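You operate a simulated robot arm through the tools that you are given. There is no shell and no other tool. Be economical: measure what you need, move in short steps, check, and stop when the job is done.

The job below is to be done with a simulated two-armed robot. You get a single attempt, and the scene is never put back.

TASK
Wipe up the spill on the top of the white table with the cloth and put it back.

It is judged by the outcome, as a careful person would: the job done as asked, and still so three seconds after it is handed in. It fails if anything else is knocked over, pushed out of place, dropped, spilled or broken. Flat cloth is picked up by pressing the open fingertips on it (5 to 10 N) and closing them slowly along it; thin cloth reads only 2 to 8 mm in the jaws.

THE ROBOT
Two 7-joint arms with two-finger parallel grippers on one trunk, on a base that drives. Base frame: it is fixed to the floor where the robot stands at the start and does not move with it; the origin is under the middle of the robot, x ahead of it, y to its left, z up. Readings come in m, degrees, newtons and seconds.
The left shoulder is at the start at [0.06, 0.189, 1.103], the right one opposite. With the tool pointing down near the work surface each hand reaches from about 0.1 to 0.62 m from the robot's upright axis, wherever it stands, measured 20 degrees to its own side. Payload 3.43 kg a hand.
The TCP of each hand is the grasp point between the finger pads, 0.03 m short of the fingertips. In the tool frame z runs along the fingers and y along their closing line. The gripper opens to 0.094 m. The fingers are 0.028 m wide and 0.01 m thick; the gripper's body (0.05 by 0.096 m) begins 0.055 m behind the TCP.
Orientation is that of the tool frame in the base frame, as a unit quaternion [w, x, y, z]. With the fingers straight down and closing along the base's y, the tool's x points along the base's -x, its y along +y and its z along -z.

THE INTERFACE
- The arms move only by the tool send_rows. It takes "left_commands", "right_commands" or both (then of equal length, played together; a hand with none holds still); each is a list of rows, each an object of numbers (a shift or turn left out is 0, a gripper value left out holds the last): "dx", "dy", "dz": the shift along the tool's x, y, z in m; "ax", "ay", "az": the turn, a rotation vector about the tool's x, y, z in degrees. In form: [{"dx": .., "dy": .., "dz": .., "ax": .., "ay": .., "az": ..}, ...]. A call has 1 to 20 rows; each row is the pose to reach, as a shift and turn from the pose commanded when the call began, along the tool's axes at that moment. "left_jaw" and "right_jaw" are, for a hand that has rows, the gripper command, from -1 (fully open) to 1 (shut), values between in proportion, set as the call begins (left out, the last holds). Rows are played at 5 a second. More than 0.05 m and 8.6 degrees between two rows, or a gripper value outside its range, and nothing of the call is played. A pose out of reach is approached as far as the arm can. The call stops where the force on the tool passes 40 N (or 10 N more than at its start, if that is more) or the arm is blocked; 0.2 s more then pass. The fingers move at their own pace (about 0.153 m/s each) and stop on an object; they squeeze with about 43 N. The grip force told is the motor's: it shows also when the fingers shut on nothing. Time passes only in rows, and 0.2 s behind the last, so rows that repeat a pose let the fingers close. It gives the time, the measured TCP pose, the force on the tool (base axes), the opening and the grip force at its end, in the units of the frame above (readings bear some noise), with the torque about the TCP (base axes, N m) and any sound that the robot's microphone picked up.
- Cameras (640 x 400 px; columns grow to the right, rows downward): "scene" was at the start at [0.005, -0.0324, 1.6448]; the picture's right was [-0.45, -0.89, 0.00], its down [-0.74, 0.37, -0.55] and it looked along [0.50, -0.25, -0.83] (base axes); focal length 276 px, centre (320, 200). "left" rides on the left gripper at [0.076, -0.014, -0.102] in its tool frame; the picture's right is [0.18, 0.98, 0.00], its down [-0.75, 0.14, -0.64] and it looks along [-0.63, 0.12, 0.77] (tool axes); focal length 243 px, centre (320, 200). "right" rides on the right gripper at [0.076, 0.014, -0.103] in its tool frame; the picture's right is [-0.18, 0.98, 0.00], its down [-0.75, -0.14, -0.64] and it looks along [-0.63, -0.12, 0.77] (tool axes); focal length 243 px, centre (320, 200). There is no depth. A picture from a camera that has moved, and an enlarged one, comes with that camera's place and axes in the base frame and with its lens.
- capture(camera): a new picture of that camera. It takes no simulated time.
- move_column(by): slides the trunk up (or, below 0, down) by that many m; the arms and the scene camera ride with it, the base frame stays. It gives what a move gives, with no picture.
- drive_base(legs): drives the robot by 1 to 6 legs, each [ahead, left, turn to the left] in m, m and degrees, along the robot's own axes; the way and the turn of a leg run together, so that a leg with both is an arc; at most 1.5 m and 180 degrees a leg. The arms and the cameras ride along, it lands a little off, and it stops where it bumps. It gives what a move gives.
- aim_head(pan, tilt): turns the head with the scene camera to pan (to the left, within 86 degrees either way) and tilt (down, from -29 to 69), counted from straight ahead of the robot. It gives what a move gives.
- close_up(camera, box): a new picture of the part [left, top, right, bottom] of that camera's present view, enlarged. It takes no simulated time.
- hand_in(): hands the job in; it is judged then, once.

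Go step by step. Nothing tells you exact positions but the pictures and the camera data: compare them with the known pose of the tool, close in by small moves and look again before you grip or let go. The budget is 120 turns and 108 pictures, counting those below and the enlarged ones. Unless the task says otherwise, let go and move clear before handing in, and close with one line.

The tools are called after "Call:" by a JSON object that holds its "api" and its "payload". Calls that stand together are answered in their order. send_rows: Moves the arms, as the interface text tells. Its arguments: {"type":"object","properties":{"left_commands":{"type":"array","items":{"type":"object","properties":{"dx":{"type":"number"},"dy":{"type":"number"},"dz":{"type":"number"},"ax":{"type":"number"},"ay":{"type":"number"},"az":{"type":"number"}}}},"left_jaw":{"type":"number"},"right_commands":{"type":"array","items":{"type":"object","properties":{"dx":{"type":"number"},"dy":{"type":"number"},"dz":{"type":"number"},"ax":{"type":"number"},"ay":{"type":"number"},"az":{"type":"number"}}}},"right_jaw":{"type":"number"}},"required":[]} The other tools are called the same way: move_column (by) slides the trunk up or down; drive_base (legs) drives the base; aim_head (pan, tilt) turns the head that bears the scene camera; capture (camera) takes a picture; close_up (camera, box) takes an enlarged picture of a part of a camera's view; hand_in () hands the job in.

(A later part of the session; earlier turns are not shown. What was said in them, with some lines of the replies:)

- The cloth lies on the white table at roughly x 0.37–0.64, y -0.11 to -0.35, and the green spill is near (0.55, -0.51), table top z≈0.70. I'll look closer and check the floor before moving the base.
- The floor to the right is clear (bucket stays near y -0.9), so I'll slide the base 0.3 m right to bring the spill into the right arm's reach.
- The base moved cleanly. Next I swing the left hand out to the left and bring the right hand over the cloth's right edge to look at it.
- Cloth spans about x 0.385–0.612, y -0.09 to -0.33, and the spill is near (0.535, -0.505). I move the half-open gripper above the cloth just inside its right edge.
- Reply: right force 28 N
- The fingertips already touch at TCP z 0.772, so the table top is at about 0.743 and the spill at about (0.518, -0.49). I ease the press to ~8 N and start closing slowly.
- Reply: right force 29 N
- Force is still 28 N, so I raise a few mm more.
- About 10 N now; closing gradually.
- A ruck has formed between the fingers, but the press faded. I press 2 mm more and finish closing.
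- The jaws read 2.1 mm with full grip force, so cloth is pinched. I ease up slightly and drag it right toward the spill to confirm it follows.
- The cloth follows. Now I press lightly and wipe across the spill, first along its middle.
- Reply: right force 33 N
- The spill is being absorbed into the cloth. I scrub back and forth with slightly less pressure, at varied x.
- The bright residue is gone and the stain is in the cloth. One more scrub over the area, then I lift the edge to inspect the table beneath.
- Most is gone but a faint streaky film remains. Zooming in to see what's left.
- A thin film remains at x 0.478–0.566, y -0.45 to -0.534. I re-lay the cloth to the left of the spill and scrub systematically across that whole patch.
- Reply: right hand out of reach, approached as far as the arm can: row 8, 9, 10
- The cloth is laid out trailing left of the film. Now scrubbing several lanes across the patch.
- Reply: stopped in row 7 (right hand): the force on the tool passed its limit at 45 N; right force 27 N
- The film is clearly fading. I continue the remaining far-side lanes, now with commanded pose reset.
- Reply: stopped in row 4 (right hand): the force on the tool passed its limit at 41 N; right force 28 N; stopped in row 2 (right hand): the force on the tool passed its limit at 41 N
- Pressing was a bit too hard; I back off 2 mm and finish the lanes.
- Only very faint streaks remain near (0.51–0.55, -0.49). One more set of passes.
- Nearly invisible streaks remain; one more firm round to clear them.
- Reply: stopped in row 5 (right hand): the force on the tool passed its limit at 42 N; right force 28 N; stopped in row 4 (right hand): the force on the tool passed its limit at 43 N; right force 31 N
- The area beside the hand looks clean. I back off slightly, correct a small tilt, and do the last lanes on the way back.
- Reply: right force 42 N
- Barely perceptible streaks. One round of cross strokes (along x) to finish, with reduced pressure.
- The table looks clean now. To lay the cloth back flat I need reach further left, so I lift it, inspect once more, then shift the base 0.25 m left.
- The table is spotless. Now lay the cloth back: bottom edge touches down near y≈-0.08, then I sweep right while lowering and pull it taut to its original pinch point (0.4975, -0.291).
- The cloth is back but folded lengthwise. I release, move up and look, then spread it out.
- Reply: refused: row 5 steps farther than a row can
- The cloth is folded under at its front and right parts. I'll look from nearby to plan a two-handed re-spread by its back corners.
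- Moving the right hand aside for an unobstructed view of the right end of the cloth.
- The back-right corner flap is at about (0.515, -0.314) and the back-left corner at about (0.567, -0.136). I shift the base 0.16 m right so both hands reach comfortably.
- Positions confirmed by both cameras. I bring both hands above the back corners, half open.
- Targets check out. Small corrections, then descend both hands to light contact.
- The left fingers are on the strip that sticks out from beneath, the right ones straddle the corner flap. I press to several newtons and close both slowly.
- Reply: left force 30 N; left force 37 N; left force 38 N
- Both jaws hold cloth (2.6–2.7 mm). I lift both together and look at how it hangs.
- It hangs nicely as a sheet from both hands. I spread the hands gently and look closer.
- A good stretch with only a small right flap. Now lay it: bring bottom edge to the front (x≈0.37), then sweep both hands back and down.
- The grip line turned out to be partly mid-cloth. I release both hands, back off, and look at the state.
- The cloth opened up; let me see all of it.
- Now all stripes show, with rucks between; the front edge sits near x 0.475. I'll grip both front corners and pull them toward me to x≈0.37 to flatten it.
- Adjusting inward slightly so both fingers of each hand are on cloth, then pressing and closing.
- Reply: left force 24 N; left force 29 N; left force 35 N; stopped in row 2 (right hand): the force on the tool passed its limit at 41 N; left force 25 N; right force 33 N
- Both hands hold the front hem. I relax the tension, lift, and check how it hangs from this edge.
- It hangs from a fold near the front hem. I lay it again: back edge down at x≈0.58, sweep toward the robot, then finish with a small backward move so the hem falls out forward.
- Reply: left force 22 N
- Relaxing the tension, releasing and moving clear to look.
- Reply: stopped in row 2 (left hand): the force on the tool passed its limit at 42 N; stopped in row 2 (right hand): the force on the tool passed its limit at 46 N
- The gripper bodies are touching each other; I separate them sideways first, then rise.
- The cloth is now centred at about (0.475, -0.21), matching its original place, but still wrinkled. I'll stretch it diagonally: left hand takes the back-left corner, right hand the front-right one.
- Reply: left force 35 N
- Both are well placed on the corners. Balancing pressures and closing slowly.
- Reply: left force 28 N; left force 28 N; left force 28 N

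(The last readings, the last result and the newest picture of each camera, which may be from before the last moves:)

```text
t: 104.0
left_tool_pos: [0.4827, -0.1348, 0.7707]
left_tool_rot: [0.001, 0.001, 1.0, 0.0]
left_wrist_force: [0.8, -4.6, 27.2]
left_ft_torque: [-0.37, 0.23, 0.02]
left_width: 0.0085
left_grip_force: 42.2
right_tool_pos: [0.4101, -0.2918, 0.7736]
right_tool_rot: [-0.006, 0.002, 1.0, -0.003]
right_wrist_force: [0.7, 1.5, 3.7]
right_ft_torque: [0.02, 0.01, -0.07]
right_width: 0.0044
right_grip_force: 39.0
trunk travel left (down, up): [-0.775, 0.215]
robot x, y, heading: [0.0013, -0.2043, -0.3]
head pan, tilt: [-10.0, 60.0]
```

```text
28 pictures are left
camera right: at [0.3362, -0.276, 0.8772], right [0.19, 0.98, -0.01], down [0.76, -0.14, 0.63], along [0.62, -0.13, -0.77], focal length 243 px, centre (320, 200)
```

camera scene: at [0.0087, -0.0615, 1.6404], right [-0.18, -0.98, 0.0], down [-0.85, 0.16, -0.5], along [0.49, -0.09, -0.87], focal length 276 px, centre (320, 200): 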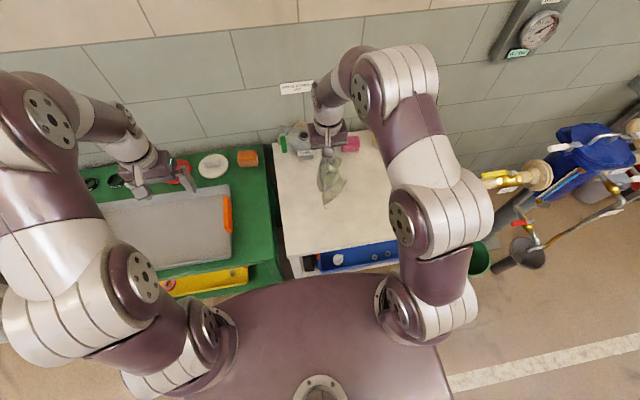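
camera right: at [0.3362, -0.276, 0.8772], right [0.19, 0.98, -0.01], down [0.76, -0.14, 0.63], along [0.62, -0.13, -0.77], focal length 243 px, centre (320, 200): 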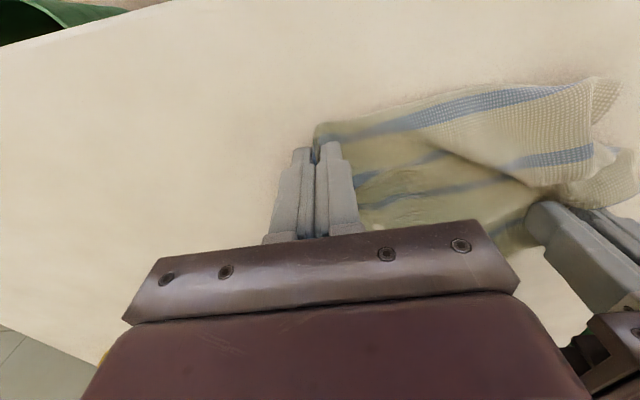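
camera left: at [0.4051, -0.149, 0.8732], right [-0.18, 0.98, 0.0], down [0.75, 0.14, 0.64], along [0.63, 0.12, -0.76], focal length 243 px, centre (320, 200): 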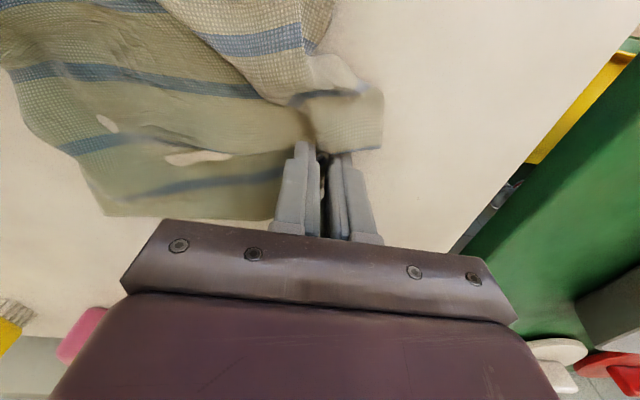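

Both gripped. Raise slightly and pull apart diagonally, slowly.

Call:
{"api": "send_rows", "payload": {"left_commands": [{"dz": -0.006}, {"dx": -0.015, "dy": 0.004, "dz": -0.006}, {"dx": -0.03, "dy": 0.008, "dz": -0.006}, {"dx": -0.045, "dy": 0.012, "dz": -0.006}, {"dx": -0.06, "dy": 0.016, "dz": -0.006}, {"dx": -0.07, "dy": 0.02, "dz": -0.006}, {"dx": -0.08, "dy": 0.022, "dz": -0.006}], "right_commands": [{"dz": -0.005}, {"dx": 0.005, "dy": -0.004, "dz": -0.005}, {"dx": 0.01, "dy": -0.008, "dz": -0.005}, {"dx": 0.015, "dy": -0.012, "dz": -0.005}, {"dx": 0.02, "dy": -0.016, "dz": -0.005}, {"dx": 0.025, "dy": -0.02, "dz": -0.005}, {"dx": 0.03, "dy": -0.025, "dz": -0.005}]}}

Call:
{"api": "close_up", "payload": {"camera": "scene", "box": [260, 160, 360, 240]}}

```text
t: 105.7
left_tool_pos: [0.5615, -0.1138, 0.7758]
left_tool_rot: [-0.003, 0.0, 1.0, 0.0]
left_wrist_force: [-25.0, -28.1, 6.5]
left_ft_torque: [-0.88, 0.77, 0.3]
left_width: 0.0034
left_grip_force: 38.1
right_tool_pos: [0.3862, -0.3139, 0.7795]
right_tool_rot: [-0.002, 0.002, 1.0, -0.002]
right_wrist_force: [23.8, 28.1, 0.0]
right_ft_torque: [0.87, -0.76, -0.22]
right_width: 0.006
right_grip_force: 40.4
trunk travel left (down, up): [-0.775, 0.215]
robot x, y, heading: [0.0007, -0.2047, -0.4]
head pan, tilt: [-10.0, 60.0]
```

```text
5.00 times, centred on (310, 200) of scene
camera zoom: at [0.0067, -0.2178, 1.6404], right [-0.18, -0.98, 0.0], down [-0.85, 0.15, -0.5], along [0.49, -0.09, -0.87], focal length 1380 px, centre (370, 200)
```

zoom: 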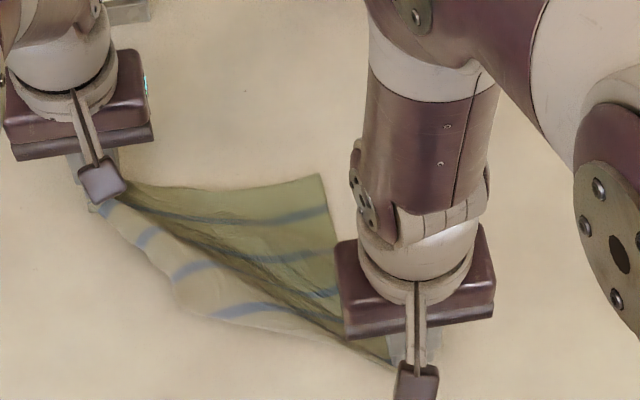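

The diagonal is taut and the back-right half is now flat. I relax, release both, clear away and look.

Call:
{"api": "send_rows", "payload": {"left_commands": [{"dx": 0.003, "dy": -0.003}, {"dx": 0.006, "dy": -0.005}, {"dx": 0.006, "dy": -0.005}], "right_commands": [{"dx": -0.001, "dy": 0.001}, {"dx": -0.002, "dy": 0.002}, {"dx": -0.002, "dy": 0.002, "dz": 0.004}]}}

Call:
{"api": "send_rows", "payload": {"left_commands": [{"dz": 0}, {"dz": 0}], "right_commands": [{"dz": 0}, {"dz": 0}], "left_jaw": 0.6, "right_jaw": 0.6}}

Call:
{"api": "send_rows", "payload": {"left_commands": [{"dz": -0.03}, {"dz": -0.07}, {"dz": -0.11}, {"dy": 0.03, "dz": -0.14}, {"dy": 0.07, "dz": -0.16}, {"dy": 0.11, "dz": -0.17}], "right_commands": [{"dz": -0.03}, {"dz": -0.07}, {"dz": -0.11}, {"dy": -0.03, "dz": -0.14}, {"dy": -0.07, "dz": -0.15}, {"dy": -0.11, "dz": -0.15}]}}

Call:
{"api": "close_up", "payload": {"camera": "scene", "box": [260, 170, 360, 250]}}

```text
t: 106.5
left_tool_pos: [0.5569, -0.1174, 0.7764]
left_tool_rot: [0.0, 0.0, 1.0, 0.0]
left_wrist_force: [-17.3, -21.0, -1.1]
left_ft_torque: [-0.63, 0.53, 0.22]
left_width: 0.003
left_grip_force: 38.0
right_tool_pos: [0.3838, -0.3139, 0.7748]
right_tool_rot: [-0.007, 0.004, 1.0, -0.003]
right_wrist_force: [17.5, 20.2, 5.6]
right_ft_torque: [0.61, -0.52, -0.13]
right_width: 0.0057
right_grip_force: 40.5
trunk travel left (down, up): [-0.775, 0.215]
robot x, y, heading: [-0.0009, -0.2077, -0.3]
head pan, tilt: [-10.0, 60.0]
```

```text
t: 107.0
left_tool_pos: [0.5579, -0.1162, 0.7773]
left_tool_rot: [0.001, -0.001, 1.0, 0.0]
left_wrist_force: [0.4, 0.3, 0.2]
left_ft_torque: [0.0, -0.03, 0.0]
left_width: 0.0189
left_grip_force: 0.0
right_tool_pos: [0.3832, -0.3133, 0.7742]
right_tool_rot: [-0.008, 0.002, 1.0, -0.004]
right_wrist_force: [0.4, -0.3, 0.3]
right_ft_torque: [0.0, -0.02, 0.0]
right_width: 0.0189
right_grip_force: 0.1
trunk travel left (down, up): [-0.775, 0.215]
robot x, y, heading: [-0.002, -0.2019, -0.4]
head pan, tilt: [-10.0, 60.0]
```

```text
t: 108.5
left_tool_pos: [0.554, -0.0098, 0.9465]
left_tool_rot: [0.001, -0.001, 1.0, 0.0]
left_wrist_force: [0.3, -0.4, -1.5]
left_ft_torque: [0.01, -0.04, 0.02]
left_width: 0.0187
left_grip_force: 0.0
right_tool_pos: [0.3827, -0.4214, 0.9234]
right_tool_rot: [-0.007, 0.002, 1.0, -0.002]
right_wrist_force: [0.6, 0.4, -0.3]
right_ft_torque: [-0.01, -0.01, 0.01]
right_width: 0.019
right_grip_force: 0.0
trunk travel left (down, up): [-0.775, 0.215]
robot x, y, heading: [0.0035, -0.2034, -0.4]
head pan, tilt: [-10.0, 60.0]
```

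```text
5.00 times, centred on (310, 210) of scene
camera zoom: at [0.0074, -0.2176, 1.6404], right [-0.18, -0.98, 0.0], down [-0.85, 0.15, -0.5], along [0.49, -0.09, -0.87], focal length 1380 px, centre (370, 150)
```

zoom: 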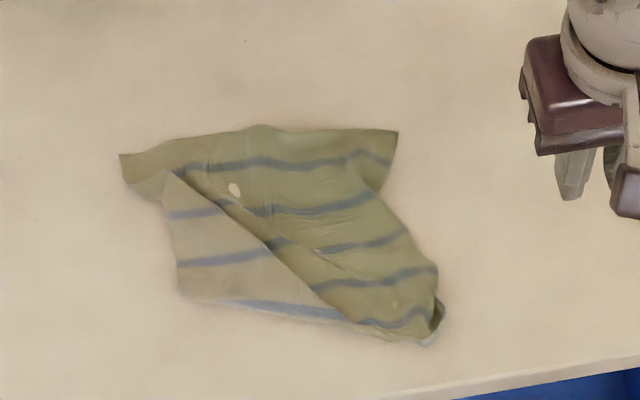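

Now it's largely flat; only the front-left corner needs pulling out. Left hand goes to grip it at about (0.442, -0.18).

Call:
{"api": "send_rows", "payload": {"left_commands": [{"dx": 0.025, "dy": -0.038}, {"dx": 0.05, "dy": -0.076}, {"dx": 0.075, "dy": -0.114}, {"dx": 0.1, "dy": -0.15}, {"dx": 0.112, "dy": -0.17, "dz": 0.03}, {"dx": 0.112, "dy": -0.17, "dz": 0.07}, {"dx": 0.112, "dy": -0.17, "dz": 0.11}, {"dx": 0.112, "dy": -0.17, "dz": 0.145}, {"dx": 0.112, "dy": -0.17, "dz": 0.165}, {"dx": 0.112, "dy": -0.17, "dz": 0.172}], "left_jaw": 0.0}}

Call:
{"api": "capture", "payload": {"camera": "left"}}

```text
t: 110.7
left_tool_pos: [0.4428, -0.1769, 0.7735]
left_tool_rot: [0.0, 0.0, 1.0, 0.0]
left_wrist_force: [-0.1, 0.0, 0.0]
left_ft_torque: [0.0, -0.01, -0.04]
left_width: 0.0472
left_grip_force: 0.0
right_tool_pos: [0.3841, -0.4223, 0.9243]
right_tool_rot: [-0.006, 0.003, 1.0, -0.003]
right_wrist_force: [0.4, 0.3, 0.4]
right_ft_torque: [0.0, -0.03, -0.04]
right_width: 0.0185
right_grip_force: 0.0
trunk travel left (down, up): [-0.775, 0.215]
robot x, y, heading: [0.0024, -0.2043, -0.3]
head pan, tilt: [-10.0, 60.0]
```

```text
25 pictures are left
camera left: at [0.3675, -0.1913, 0.876], right [-0.18, 0.98, 0.0], down [0.75, 0.14, 0.64], along [0.63, 0.12, -0.77], focal length 243 px, centre (320, 200)
```

left: 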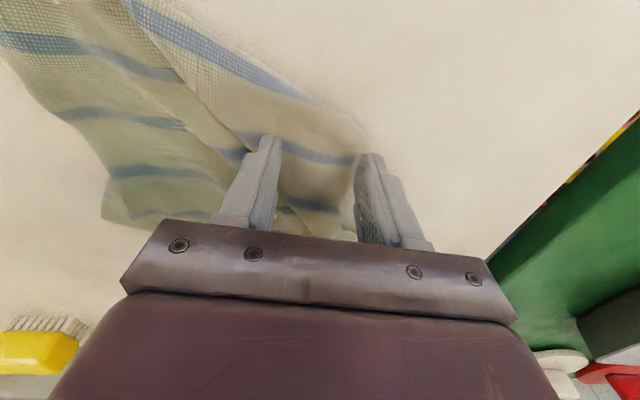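

Well placed on the corner panel. Press and close slowly.

Call:
{"api": "send_rows", "payload": {"left_commands": [{"dx": 0.003, "dz": 0.003}, {"dx": 0.003, "dz": 0.004}], "left_jaw": 0.2}}

Call:
{"api": "send_rows", "payload": {"left_commands": [{"dz": 0}, {"dz": 0}], "left_jaw": 0.6}}

Call:
{"api": "send_rows", "payload": {"left_commands": [{"dz": 0}, {"dz": 0}, {"dz": 0}], "left_jaw": 1}}

Call:
{"api": "capture", "payload": {"camera": "left"}}

```text
t: 111.2
left_tool_pos: [0.4408, -0.1768, 0.7723]
left_tool_rot: [0.002, -0.001, 1.0, -0.001]
left_wrist_force: [2.2, 1.9, 14.0]
left_ft_torque: [-0.32, -0.03, 0.05]
left_width: 0.0368
left_grip_force: 0.0
right_tool_pos: [0.3823, -0.4206, 0.9238]
right_tool_rot: [-0.007, 0.003, 1.0, -0.003]
right_wrist_force: [-0.2, 0.8, -0.1]
right_ft_torque: [0.01, 0.0, -0.05]
right_width: 0.0188
right_grip_force: 0.0
trunk travel left (down, up): [-0.775, 0.215]
robot x, y, heading: [0.0034, -0.2092, -0.4]
head pan, tilt: [-10.0, 60.0]
```

```text
t: 111.8
left_tool_pos: [0.442, -0.1775, 0.7726]
left_tool_rot: [0.001, 0.0, 1.0, 0.0]
left_wrist_force: [2.7, 2.6, 21.8]
left_ft_torque: [-0.21, 0.0, 0.02]
left_width: 0.0174
left_grip_force: 0.0
right_tool_pos: [0.3814, -0.4215, 0.9244]
right_tool_rot: [-0.006, 0.003, 1.0, -0.003]
right_wrist_force: [-0.2, 0.4, 0.0]
right_ft_torque: [-0.01, 0.03, 0.02]
right_width: 0.0189
right_grip_force: 0.0
trunk travel left (down, up): [-0.775, 0.215]
robot x, y, heading: [-0.0006, -0.2045, -0.1]
head pan, tilt: [-10.0, 60.0]
```

```text
t: 112.7
left_tool_pos: [0.4405, -0.1787, 0.7725]
left_tool_rot: [0.001, -0.001, 1.0, 0.0]
left_wrist_force: [1.7, -5.6, 24.7]
left_ft_torque: [-0.39, -0.01, 0.01]
left_width: 0.0082
left_grip_force: 42.2
right_tool_pos: [0.3816, -0.4228, 0.9244]
right_tool_rot: [-0.007, 0.003, 1.0, -0.003]
right_wrist_force: [0.1, -0.3, -0.6]
right_ft_torque: [0.01, -0.03, 0.02]
right_width: 0.0189
right_grip_force: 0.0
trunk travel left (down, up): [-0.775, 0.215]
robot x, y, heading: [0.0, -0.2012, -0.4]
head pan, tilt: [-10.0, 60.0]
```

```text
24 pictures are left
camera left: at [0.3643, -0.1922, 0.8735], right [-0.18, 0.98, 0.0], down [0.75, 0.14, 0.64], along [0.63, 0.12, -0.76], focal length 243 px, centre (320, 200)
```

left: 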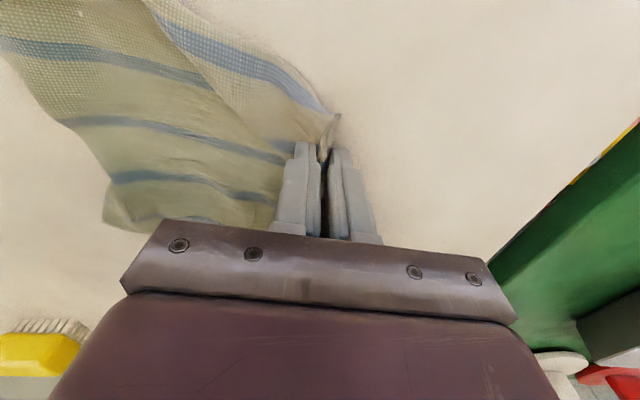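

Pulling the corner outward toward (0.385, -0.14), slightly lifted.

Call:
{"api": "send_rows", "payload": {"left_commands": [{"dz": -0.01}, {"dx": 0.012, "dy": 0.008, "dz": -0.02}, {"dx": 0.024, "dy": 0.016, "dz": -0.025}, {"dx": 0.036, "dy": 0.024, "dz": -0.02}, {"dx": 0.046, "dy": 0.032, "dz": -0.012}, {"dx": 0.055, "dy": 0.04, "dz": -0.005}, {"dx": 0.058, "dy": 0.043, "dz": -0.003}]}}

Call:
{"api": "close_up", "payload": {"camera": "scene", "box": [260, 170, 360, 250]}}

```text
t: 114.2
left_tool_pos: [0.3845, -0.1329, 0.7751]
left_tool_rot: [0.0, 0.0, 1.0, 0.0]
left_wrist_force: [0.0, 0.4, 1.2]
left_ft_torque: [-0.02, -0.02, 0.03]
left_width: 0.0033
left_grip_force: 38.2
right_tool_pos: [0.3821, -0.4233, 0.923]
right_tool_rot: [-0.007, 0.002, 1.0, -0.002]
right_wrist_force: [-0.2, 0.5, -0.1]
right_ft_torque: [0.05, 0.0, -0.01]
right_width: 0.0186
right_grip_force: 0.1
trunk travel left (down, up): [-0.775, 0.215]
robot x, y, heading: [-0.0016, -0.207, -0.2]
head pan, tilt: [-10.0, 60.0]
```

```text
5.00 times, centred on (310, 210) of scene
camera zoom: at [0.0075, -0.2177, 1.6404], right [-0.18, -0.98, 0.0], down [-0.85, 0.15, -0.5], along [0.49, -0.09, -0.87], focal length 1380 px, centre (370, 150)
```

zoom: 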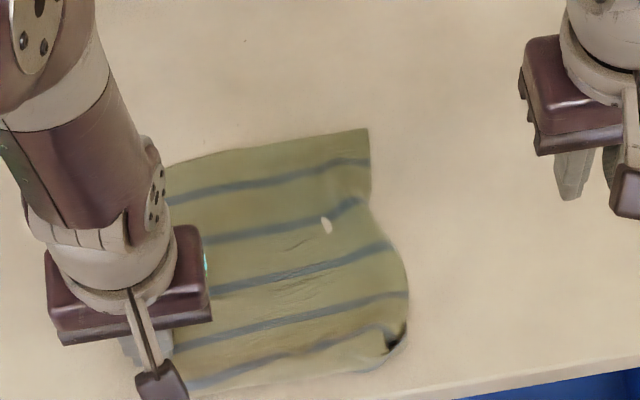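

Excellent, the cloth is now flat. I release and lift the left hand clear.

Call:
{"api": "send_rows", "payload": {"left_commands": [{"dz": 0}, {"dz": 0}], "left_jaw": 0.5}}

Call:
{"api": "send_rows", "payload": {"left_commands": [{"dz": -0.03}, {"dz": -0.07}, {"dz": -0.11}, {"dy": 0.03, "dz": -0.14}, {"dy": 0.07, "dz": -0.17}, {"dy": 0.11, "dz": -0.2}, {"dy": 0.15, "dz": -0.22}, {"dy": 0.19, "dz": -0.22}]}}

Call:
{"api": "capture", "payload": {"camera": "scene"}}

Call:
{"api": "close_up", "payload": {"camera": "scene", "box": [250, 160, 370, 250]}}

```text
t: 114.8
left_tool_pos: [0.3826, -0.1325, 0.7739]
left_tool_rot: [0.0, 0.0, 1.0, 0.0]
left_wrist_force: [0.3, -0.7, 0.2]
left_ft_torque: [0.01, 0.04, 0.01]
left_width: 0.0237
left_grip_force: 0.0
right_tool_pos: [0.3822, -0.422, 0.9234]
right_tool_rot: [-0.006, 0.003, 1.0, -0.002]
right_wrist_force: [0.4, 0.2, -0.3]
right_ft_torque: [-0.02, 0.0, -0.02]
right_width: 0.0189
right_grip_force: 0.1
trunk travel left (down, up): [-0.775, 0.215]
robot x, y, heading: [-0.0019, -0.2062, -0.4]
head pan, tilt: [-10.0, 60.0]
```

```text
t: 116.7
left_tool_pos: [0.3843, 0.0593, 0.995]
left_tool_rot: [0.0, 0.0, 1.0, -0.001]
left_wrist_force: [0.1, -0.8, -0.5]
left_ft_torque: [0.0, -0.02, 0.0]
left_width: 0.0233
left_grip_force: 0.0
right_tool_pos: [0.3833, -0.4208, 0.9236]
right_tool_rot: [-0.006, 0.002, 1.0, -0.004]
right_wrist_force: [0.2, -0.4, 0.2]
right_ft_torque: [-0.03, -0.02, -0.04]
right_width: 0.0191
right_grip_force: 0.1
trunk travel left (down, up): [-0.775, 0.215]
robot x, y, heading: [-0.0012, -0.2049, -0.4]
head pan, tilt: [-10.0, 60.0]
```

```text
22 pictures are left
camera scene: at [0.008, -0.2158, 1.6404], right [-0.18, -0.98, 0.0], down [-0.85, 0.15, -0.5], along [0.49, -0.09, -0.87], focal length 276 px, centre (320, 200)
```

scene: 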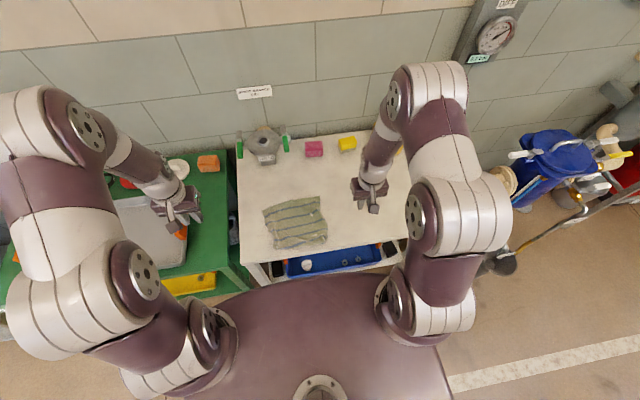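

```text
4.44 times, centred on (310, 205) of scene
camera zoom: at [0.008, -0.2158, 1.6404], right [-0.18, -0.98, 0.0], down [-0.85, 0.15, -0.5], along [0.49, -0.09, -0.87], focal length 1227 px, centre (364, 178)
```

zoom: 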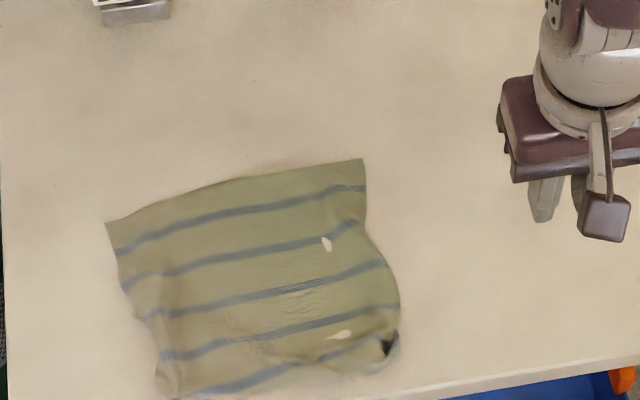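

The cloth is flat but about 4 cm too near the robot. I'll grip both back corners and pull it back by ~5 cm, which also smooths it.

Call:
{"api": "send_rows", "payload": {"left_commands": [{"dx": -0.02, "dy": -0.035}, {"dx": -0.04, "dy": -0.07}, {"dx": -0.06, "dy": -0.105}, {"dx": -0.08, "dy": -0.14}, {"dx": -0.1, "dy": -0.175}, {"dx": -0.113, "dy": -0.194, "dz": 0.03}, {"dx": -0.113, "dy": -0.194, "dz": 0.07}, {"dx": -0.113, "dy": -0.194, "dz": 0.11}, {"dx": -0.113, "dy": -0.194, "dz": 0.15}, {"dx": -0.113, "dy": -0.194, "dz": 0.19}, {"dx": -0.113, "dy": -0.194, "dz": 0.21}, {"dx": -0.113, "dy": -0.194, "dz": 0.219}, {"dx": -0.113, "dy": -0.194, "dz": 0.223}], "right_commands": [{"dx": -0.025, "dy": 0.03}, {"dx": -0.05, "dy": 0.06}, {"dx": -0.075, "dy": 0.09}, {"dx": -0.1, "dy": 0.12}, {"dx": -0.125, "dy": 0.145}, {"dx": -0.131, "dy": 0.149, "dz": 0.02}, {"dx": -0.131, "dy": 0.149, "dz": 0.045}, {"dx": -0.131, "dy": 0.149, "dz": 0.07}, {"dx": -0.131, "dy": 0.149, "dz": 0.1}, {"dx": -0.131, "dy": 0.149, "dz": 0.125}, {"dx": -0.131, "dy": 0.149, "dz": 0.14}, {"dx": -0.131, "dy": 0.149, "dz": 0.147}, {"dx": -0.131, "dy": 0.149, "dz": 0.151}], "left_jaw": 0.0, "right_jaw": 0.0}}

Call:
{"api": "capture", "payload": {"camera": "left"}}

Call:
{"api": "capture", "payload": {"camera": "right"}}

```text
t: 119.5
left_tool_pos: [0.496, -0.1388, 0.7722]
left_tool_rot: [0.001, 0.0, 1.0, -0.001]
left_wrist_force: [-0.6, 1.3, 0.0]
left_ft_torque: [-0.03, 0.01, -0.01]
left_width: 0.0469
left_grip_force: 0.1
right_tool_pos: [0.5146, -0.275, 0.7717]
right_tool_rot: [-0.005, 0.004, 1.0, -0.003]
right_wrist_force: [1.6, -0.7, 7.5]
right_ft_torque: [0.21, -0.14, -0.01]
right_width: 0.0467
right_grip_force: 0.0
trunk travel left (down, up): [-0.775, 0.215]
robot x, y, heading: [0.0008, -0.2066, -0.4]
head pan, tilt: [-10.0, 60.0]
```

```text
20 pictures are left
camera left: at [0.4195, -0.1524, 0.8743], right [-0.18, 0.98, 0.0], down [0.75, 0.14, 0.64], along [0.63, 0.12, -0.77], focal length 243 px, centre (320, 200)
```

left: 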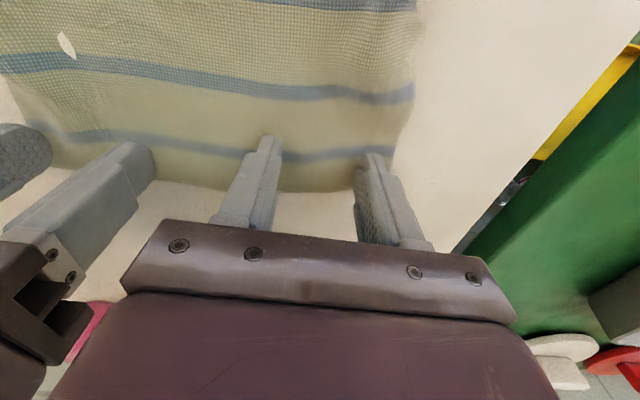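

```text
19 pictures are left
camera right: at [0.4407, -0.2593, 0.8753], right [0.19, 0.98, -0.01], down [0.76, -0.14, 0.64], along [0.62, -0.13, -0.77], focal length 243 px, centre (320, 200)
```

right: 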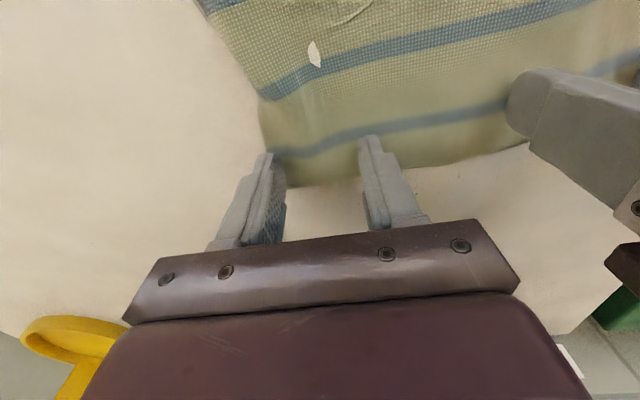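

Ideal positions on both back corners. Press lightly and close.

Call:
{"api": "send_rows", "payload": {"left_commands": [{"dz": 0.002}, {"dz": 0.003}], "right_commands": [{"dz": 0}, {"dz": 0.0}], "left_jaw": 0.3, "right_jaw": 0.3}}

Call:
{"api": "send_rows", "payload": {"left_commands": [{"dz": 0}, {"dz": 0}], "right_commands": [{"dz": 0.001}, {"dz": 0.001}], "left_jaw": 0.65, "right_jaw": 0.65}}

Call:
{"api": "send_rows", "payload": {"left_commands": [{"dz": 0}, {"dz": 0}, {"dz": 0}], "right_commands": [{"dz": 0}, {"dz": 0}, {"dz": 0}], "left_jaw": 1, "right_jaw": 1}}

```text
t: 120.0
left_tool_pos: [0.4972, -0.1393, 0.7717]
left_tool_rot: [0.004, 0.0, 1.0, -0.001]
left_wrist_force: [-0.9, 3.6, 25.6]
left_ft_torque: [0.53, 0.03, 0.02]
left_width: 0.0322
left_grip_force: 0.1
right_tool_pos: [0.5131, -0.2757, 0.7715]
right_tool_rot: [-0.006, 0.003, 1.0, -0.004]
right_wrist_force: [0.8, -0.8, 5.1]
right_ft_torque: [0.09, -0.08, -0.01]
right_width: 0.0329
right_grip_force: 0.0
trunk travel left (down, up): [-0.775, 0.215]
robot x, y, heading: [-0.0018, -0.2063, -0.4]
head pan, tilt: [-10.0, 60.0]
```

```text
t: 120.7
left_tool_pos: [0.4975, -0.1393, 0.7713]
left_tool_rot: [0.004, 0.0, 1.0, -0.001]
left_wrist_force: [5.4, -2.7, 33.5]
left_ft_torque: [0.16, -0.1, -0.08]
left_width: 0.0145
left_grip_force: 0.1
right_tool_pos: [0.5136, -0.2762, 0.7708]
right_tool_rot: [-0.006, 0.003, 1.0, -0.003]
right_wrist_force: [-1.1, 1.3, 5.3]
right_ft_torque: [0.11, -0.04, 0.02]
right_width: 0.0165
right_grip_force: 0.3
trunk travel left (down, up): [-0.775, 0.215]
robot x, y, heading: [0.0003, -0.2041, -0.3]
head pan, tilt: [-10.0, 60.0]
```

```text
t: 121.4
left_tool_pos: [0.4995, -0.1407, 0.7707]
left_tool_rot: [0.006, 0.0, 1.0, -0.002]
left_wrist_force: [-2.0, -9.6, 13.6]
left_ft_torque: [-0.23, 0.05, 0.13]
left_width: 0.0021
left_grip_force: 36.2
right_tool_pos: [0.5145, -0.2738, 0.7714]
right_tool_rot: [-0.004, 0.001, 1.0, -0.002]
right_wrist_force: [-2.0, 9.1, 8.9]
right_ft_torque: [0.26, 0.02, -0.12]
right_width: 0.0025
right_grip_force: 37.7
trunk travel left (down, up): [-0.775, 0.215]
robot x, y, heading: [0.0014, -0.2037, -0.2]
head pan, tilt: [-10.0, 60.0]
stopped in row 3 (left hand): the force on the tool passed its limit at 43 N (the readings are from after the stop); the commanded pose is now the measured one
```

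Both hold single-layer cloth. Slide back: left 6 cm, right 4.5 cm, to straighten it too.

Call:
{"api": "send_rows", "payload": {"left_commands": [{"dy": -0.002, "dz": -0.004}, {"dx": -0.012, "dy": -0.002, "dz": -0.005}, {"dx": -0.024, "dy": -0.002, "dz": -0.005}, {"dx": -0.036, "dy": -0.002, "dz": -0.005}, {"dx": -0.048, "dy": -0.002, "dz": -0.005}, {"dx": -0.06, "dy": -0.002, "dz": -0.005}, {"dx": -0.06, "dy": -0.002, "dz": -0.004}], "right_commands": [{"dy": 0.002, "dz": -0.004}, {"dx": -0.009, "dy": 0.002, "dz": -0.005}, {"dx": -0.018, "dy": 0.002, "dz": -0.005}, {"dx": -0.027, "dy": 0.002, "dz": -0.005}, {"dx": -0.036, "dy": 0.002, "dz": -0.005}, {"dx": -0.045, "dy": 0.002, "dz": -0.005}, {"dx": -0.045, "dy": 0.002, "dz": -0.004}]}}

Call:
{"api": "close_up", "payload": {"camera": "scene", "box": [250, 160, 370, 250]}}

```text
t: 123.0
left_tool_pos: [0.5583, -0.1417, 0.7761]
left_tool_rot: [0.003, 0.0, 1.0, -0.002]
left_wrist_force: [-0.2, -3.4, 0.9]
left_ft_torque: [-0.1, 0.0, 0.06]
left_width: 0.0017
left_grip_force: 36.8
right_tool_pos: [0.5602, -0.2736, 0.7738]
right_tool_rot: [-0.007, 0.002, 1.0, -0.002]
right_wrist_force: [0.4, 4.2, 0.1]
right_ft_torque: [0.1, -0.03, -0.05]
right_width: 0.0023
right_grip_force: 36.8
trunk travel left (down, up): [-0.775, 0.215]
robot x, y, heading: [-0.0018, -0.2021, -0.1]
head pan, tilt: [-10.0, 60.0]
```

```text
4.44 times, centred on (310, 205) of scene
camera zoom: at [0.0074, -0.2175, 1.6404], right [-0.18, -0.98, 0.0], down [-0.85, 0.15, -0.5], along [0.49, -0.09, -0.87], focal length 1227 px, centre (364, 178)
```

zoom: 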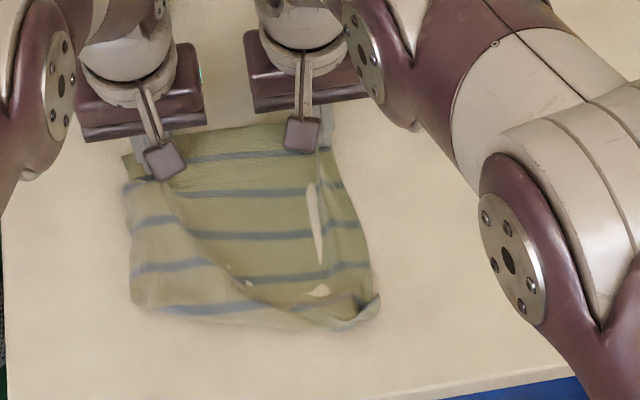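

Good. Release both and clear.

Call:
{"api": "send_rows", "payload": {"left_commands": [{"dy": 0.003}, {"dy": 0.003}], "right_commands": [{"dy": -0.003}, {"dy": -0.003}], "left_jaw": 0.3, "right_jaw": 0.3}}

Call:
{"api": "send_rows", "payload": {"left_commands": [{"dz": -0.03}, {"dz": -0.07}, {"dz": -0.11}, {"dy": 0.03, "dz": -0.14}, {"dy": 0.07, "dz": -0.17}, {"dy": 0.11, "dz": -0.2}, {"dy": 0.15, "dz": -0.22}], "right_commands": [{"dz": -0.03}, {"dz": -0.07}, {"dz": -0.11}, {"dy": -0.03, "dz": -0.14}, {"dy": -0.07, "dz": -0.15}, {"dy": -0.11, "dz": -0.15}, {"dy": -0.15, "dz": -0.16}]}}

Call:
{"api": "close_up", "payload": {"camera": "scene", "box": [250, 160, 370, 250]}}

```text
t: 123.6
left_tool_pos: [0.5571, -0.1375, 0.7743]
left_tool_rot: [0.002, 0.0, 1.0, -0.001]
left_wrist_force: [-0.2, -0.3, -1.0]
left_ft_torque: [0.0, -0.04, -0.01]
left_width: 0.0329
left_grip_force: 0.1
right_tool_pos: [0.5605, -0.278, 0.7739]
right_tool_rot: [-0.008, 0.002, 1.0, -0.003]
right_wrist_force: [0.2, -0.2, 0.2]
right_ft_torque: [-0.02, -0.02, -0.01]
right_width: 0.033
right_grip_force: 0.0
trunk travel left (down, up): [-0.775, 0.215]
robot x, y, heading: [-0.0002, -0.2046, -0.1]
head pan, tilt: [-10.0, 60.0]
```

```text
t: 125.2
left_tool_pos: [0.5551, 0.013, 0.9936]
left_tool_rot: [0.002, 0.0, 1.0, -0.001]
left_wrist_force: [-0.3, -0.2, -1.1]
left_ft_torque: [-0.03, -0.02, -0.02]
left_width: 0.0329
left_grip_force: 0.1
right_tool_pos: [0.5632, -0.4225, 0.9326]
right_tool_rot: [-0.006, 0.001, 1.0, -0.002]
right_wrist_force: [-0.7, 0.2, 0.1]
right_ft_torque: [0.01, 0.0, -0.03]
right_width: 0.033
right_grip_force: 0.1
trunk travel left (down, up): [-0.775, 0.215]
robot x, y, heading: [0.0029, -0.2073, -0.1]
head pan, tilt: [-10.0, 60.0]
```

```text
4.44 times, centred on (310, 205) of scene
camera zoom: at [0.0072, -0.2174, 1.6403], right [-0.18, -0.98, 0.0], down [-0.85, 0.15, -0.5], along [0.49, -0.09, -0.87], focal length 1227 px, centre (364, 178)
```

zoom: 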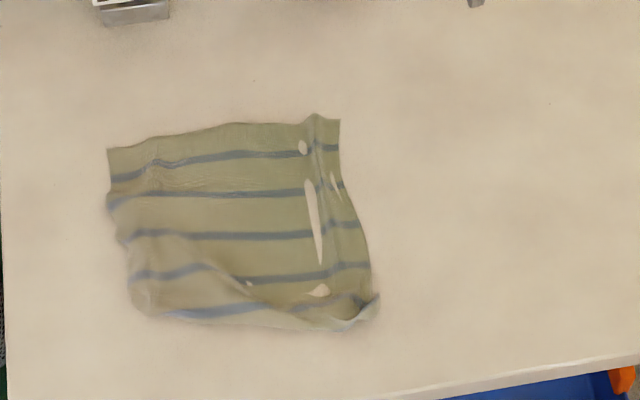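

The cloth lies flat back at its original place (corners within a few cm of before), the spilled area is clean, nothing else was disturbed, and both hands are clear. Handing in.

Call:
{"api": "hand_in", "payload": {}}

```text
The job is handed in.
```

I wiped up the spill and put the cloth back, spread out, at about 2 cm from where it started. It's now stained green and a little wrinkled, and nothing else on the table looks moved.
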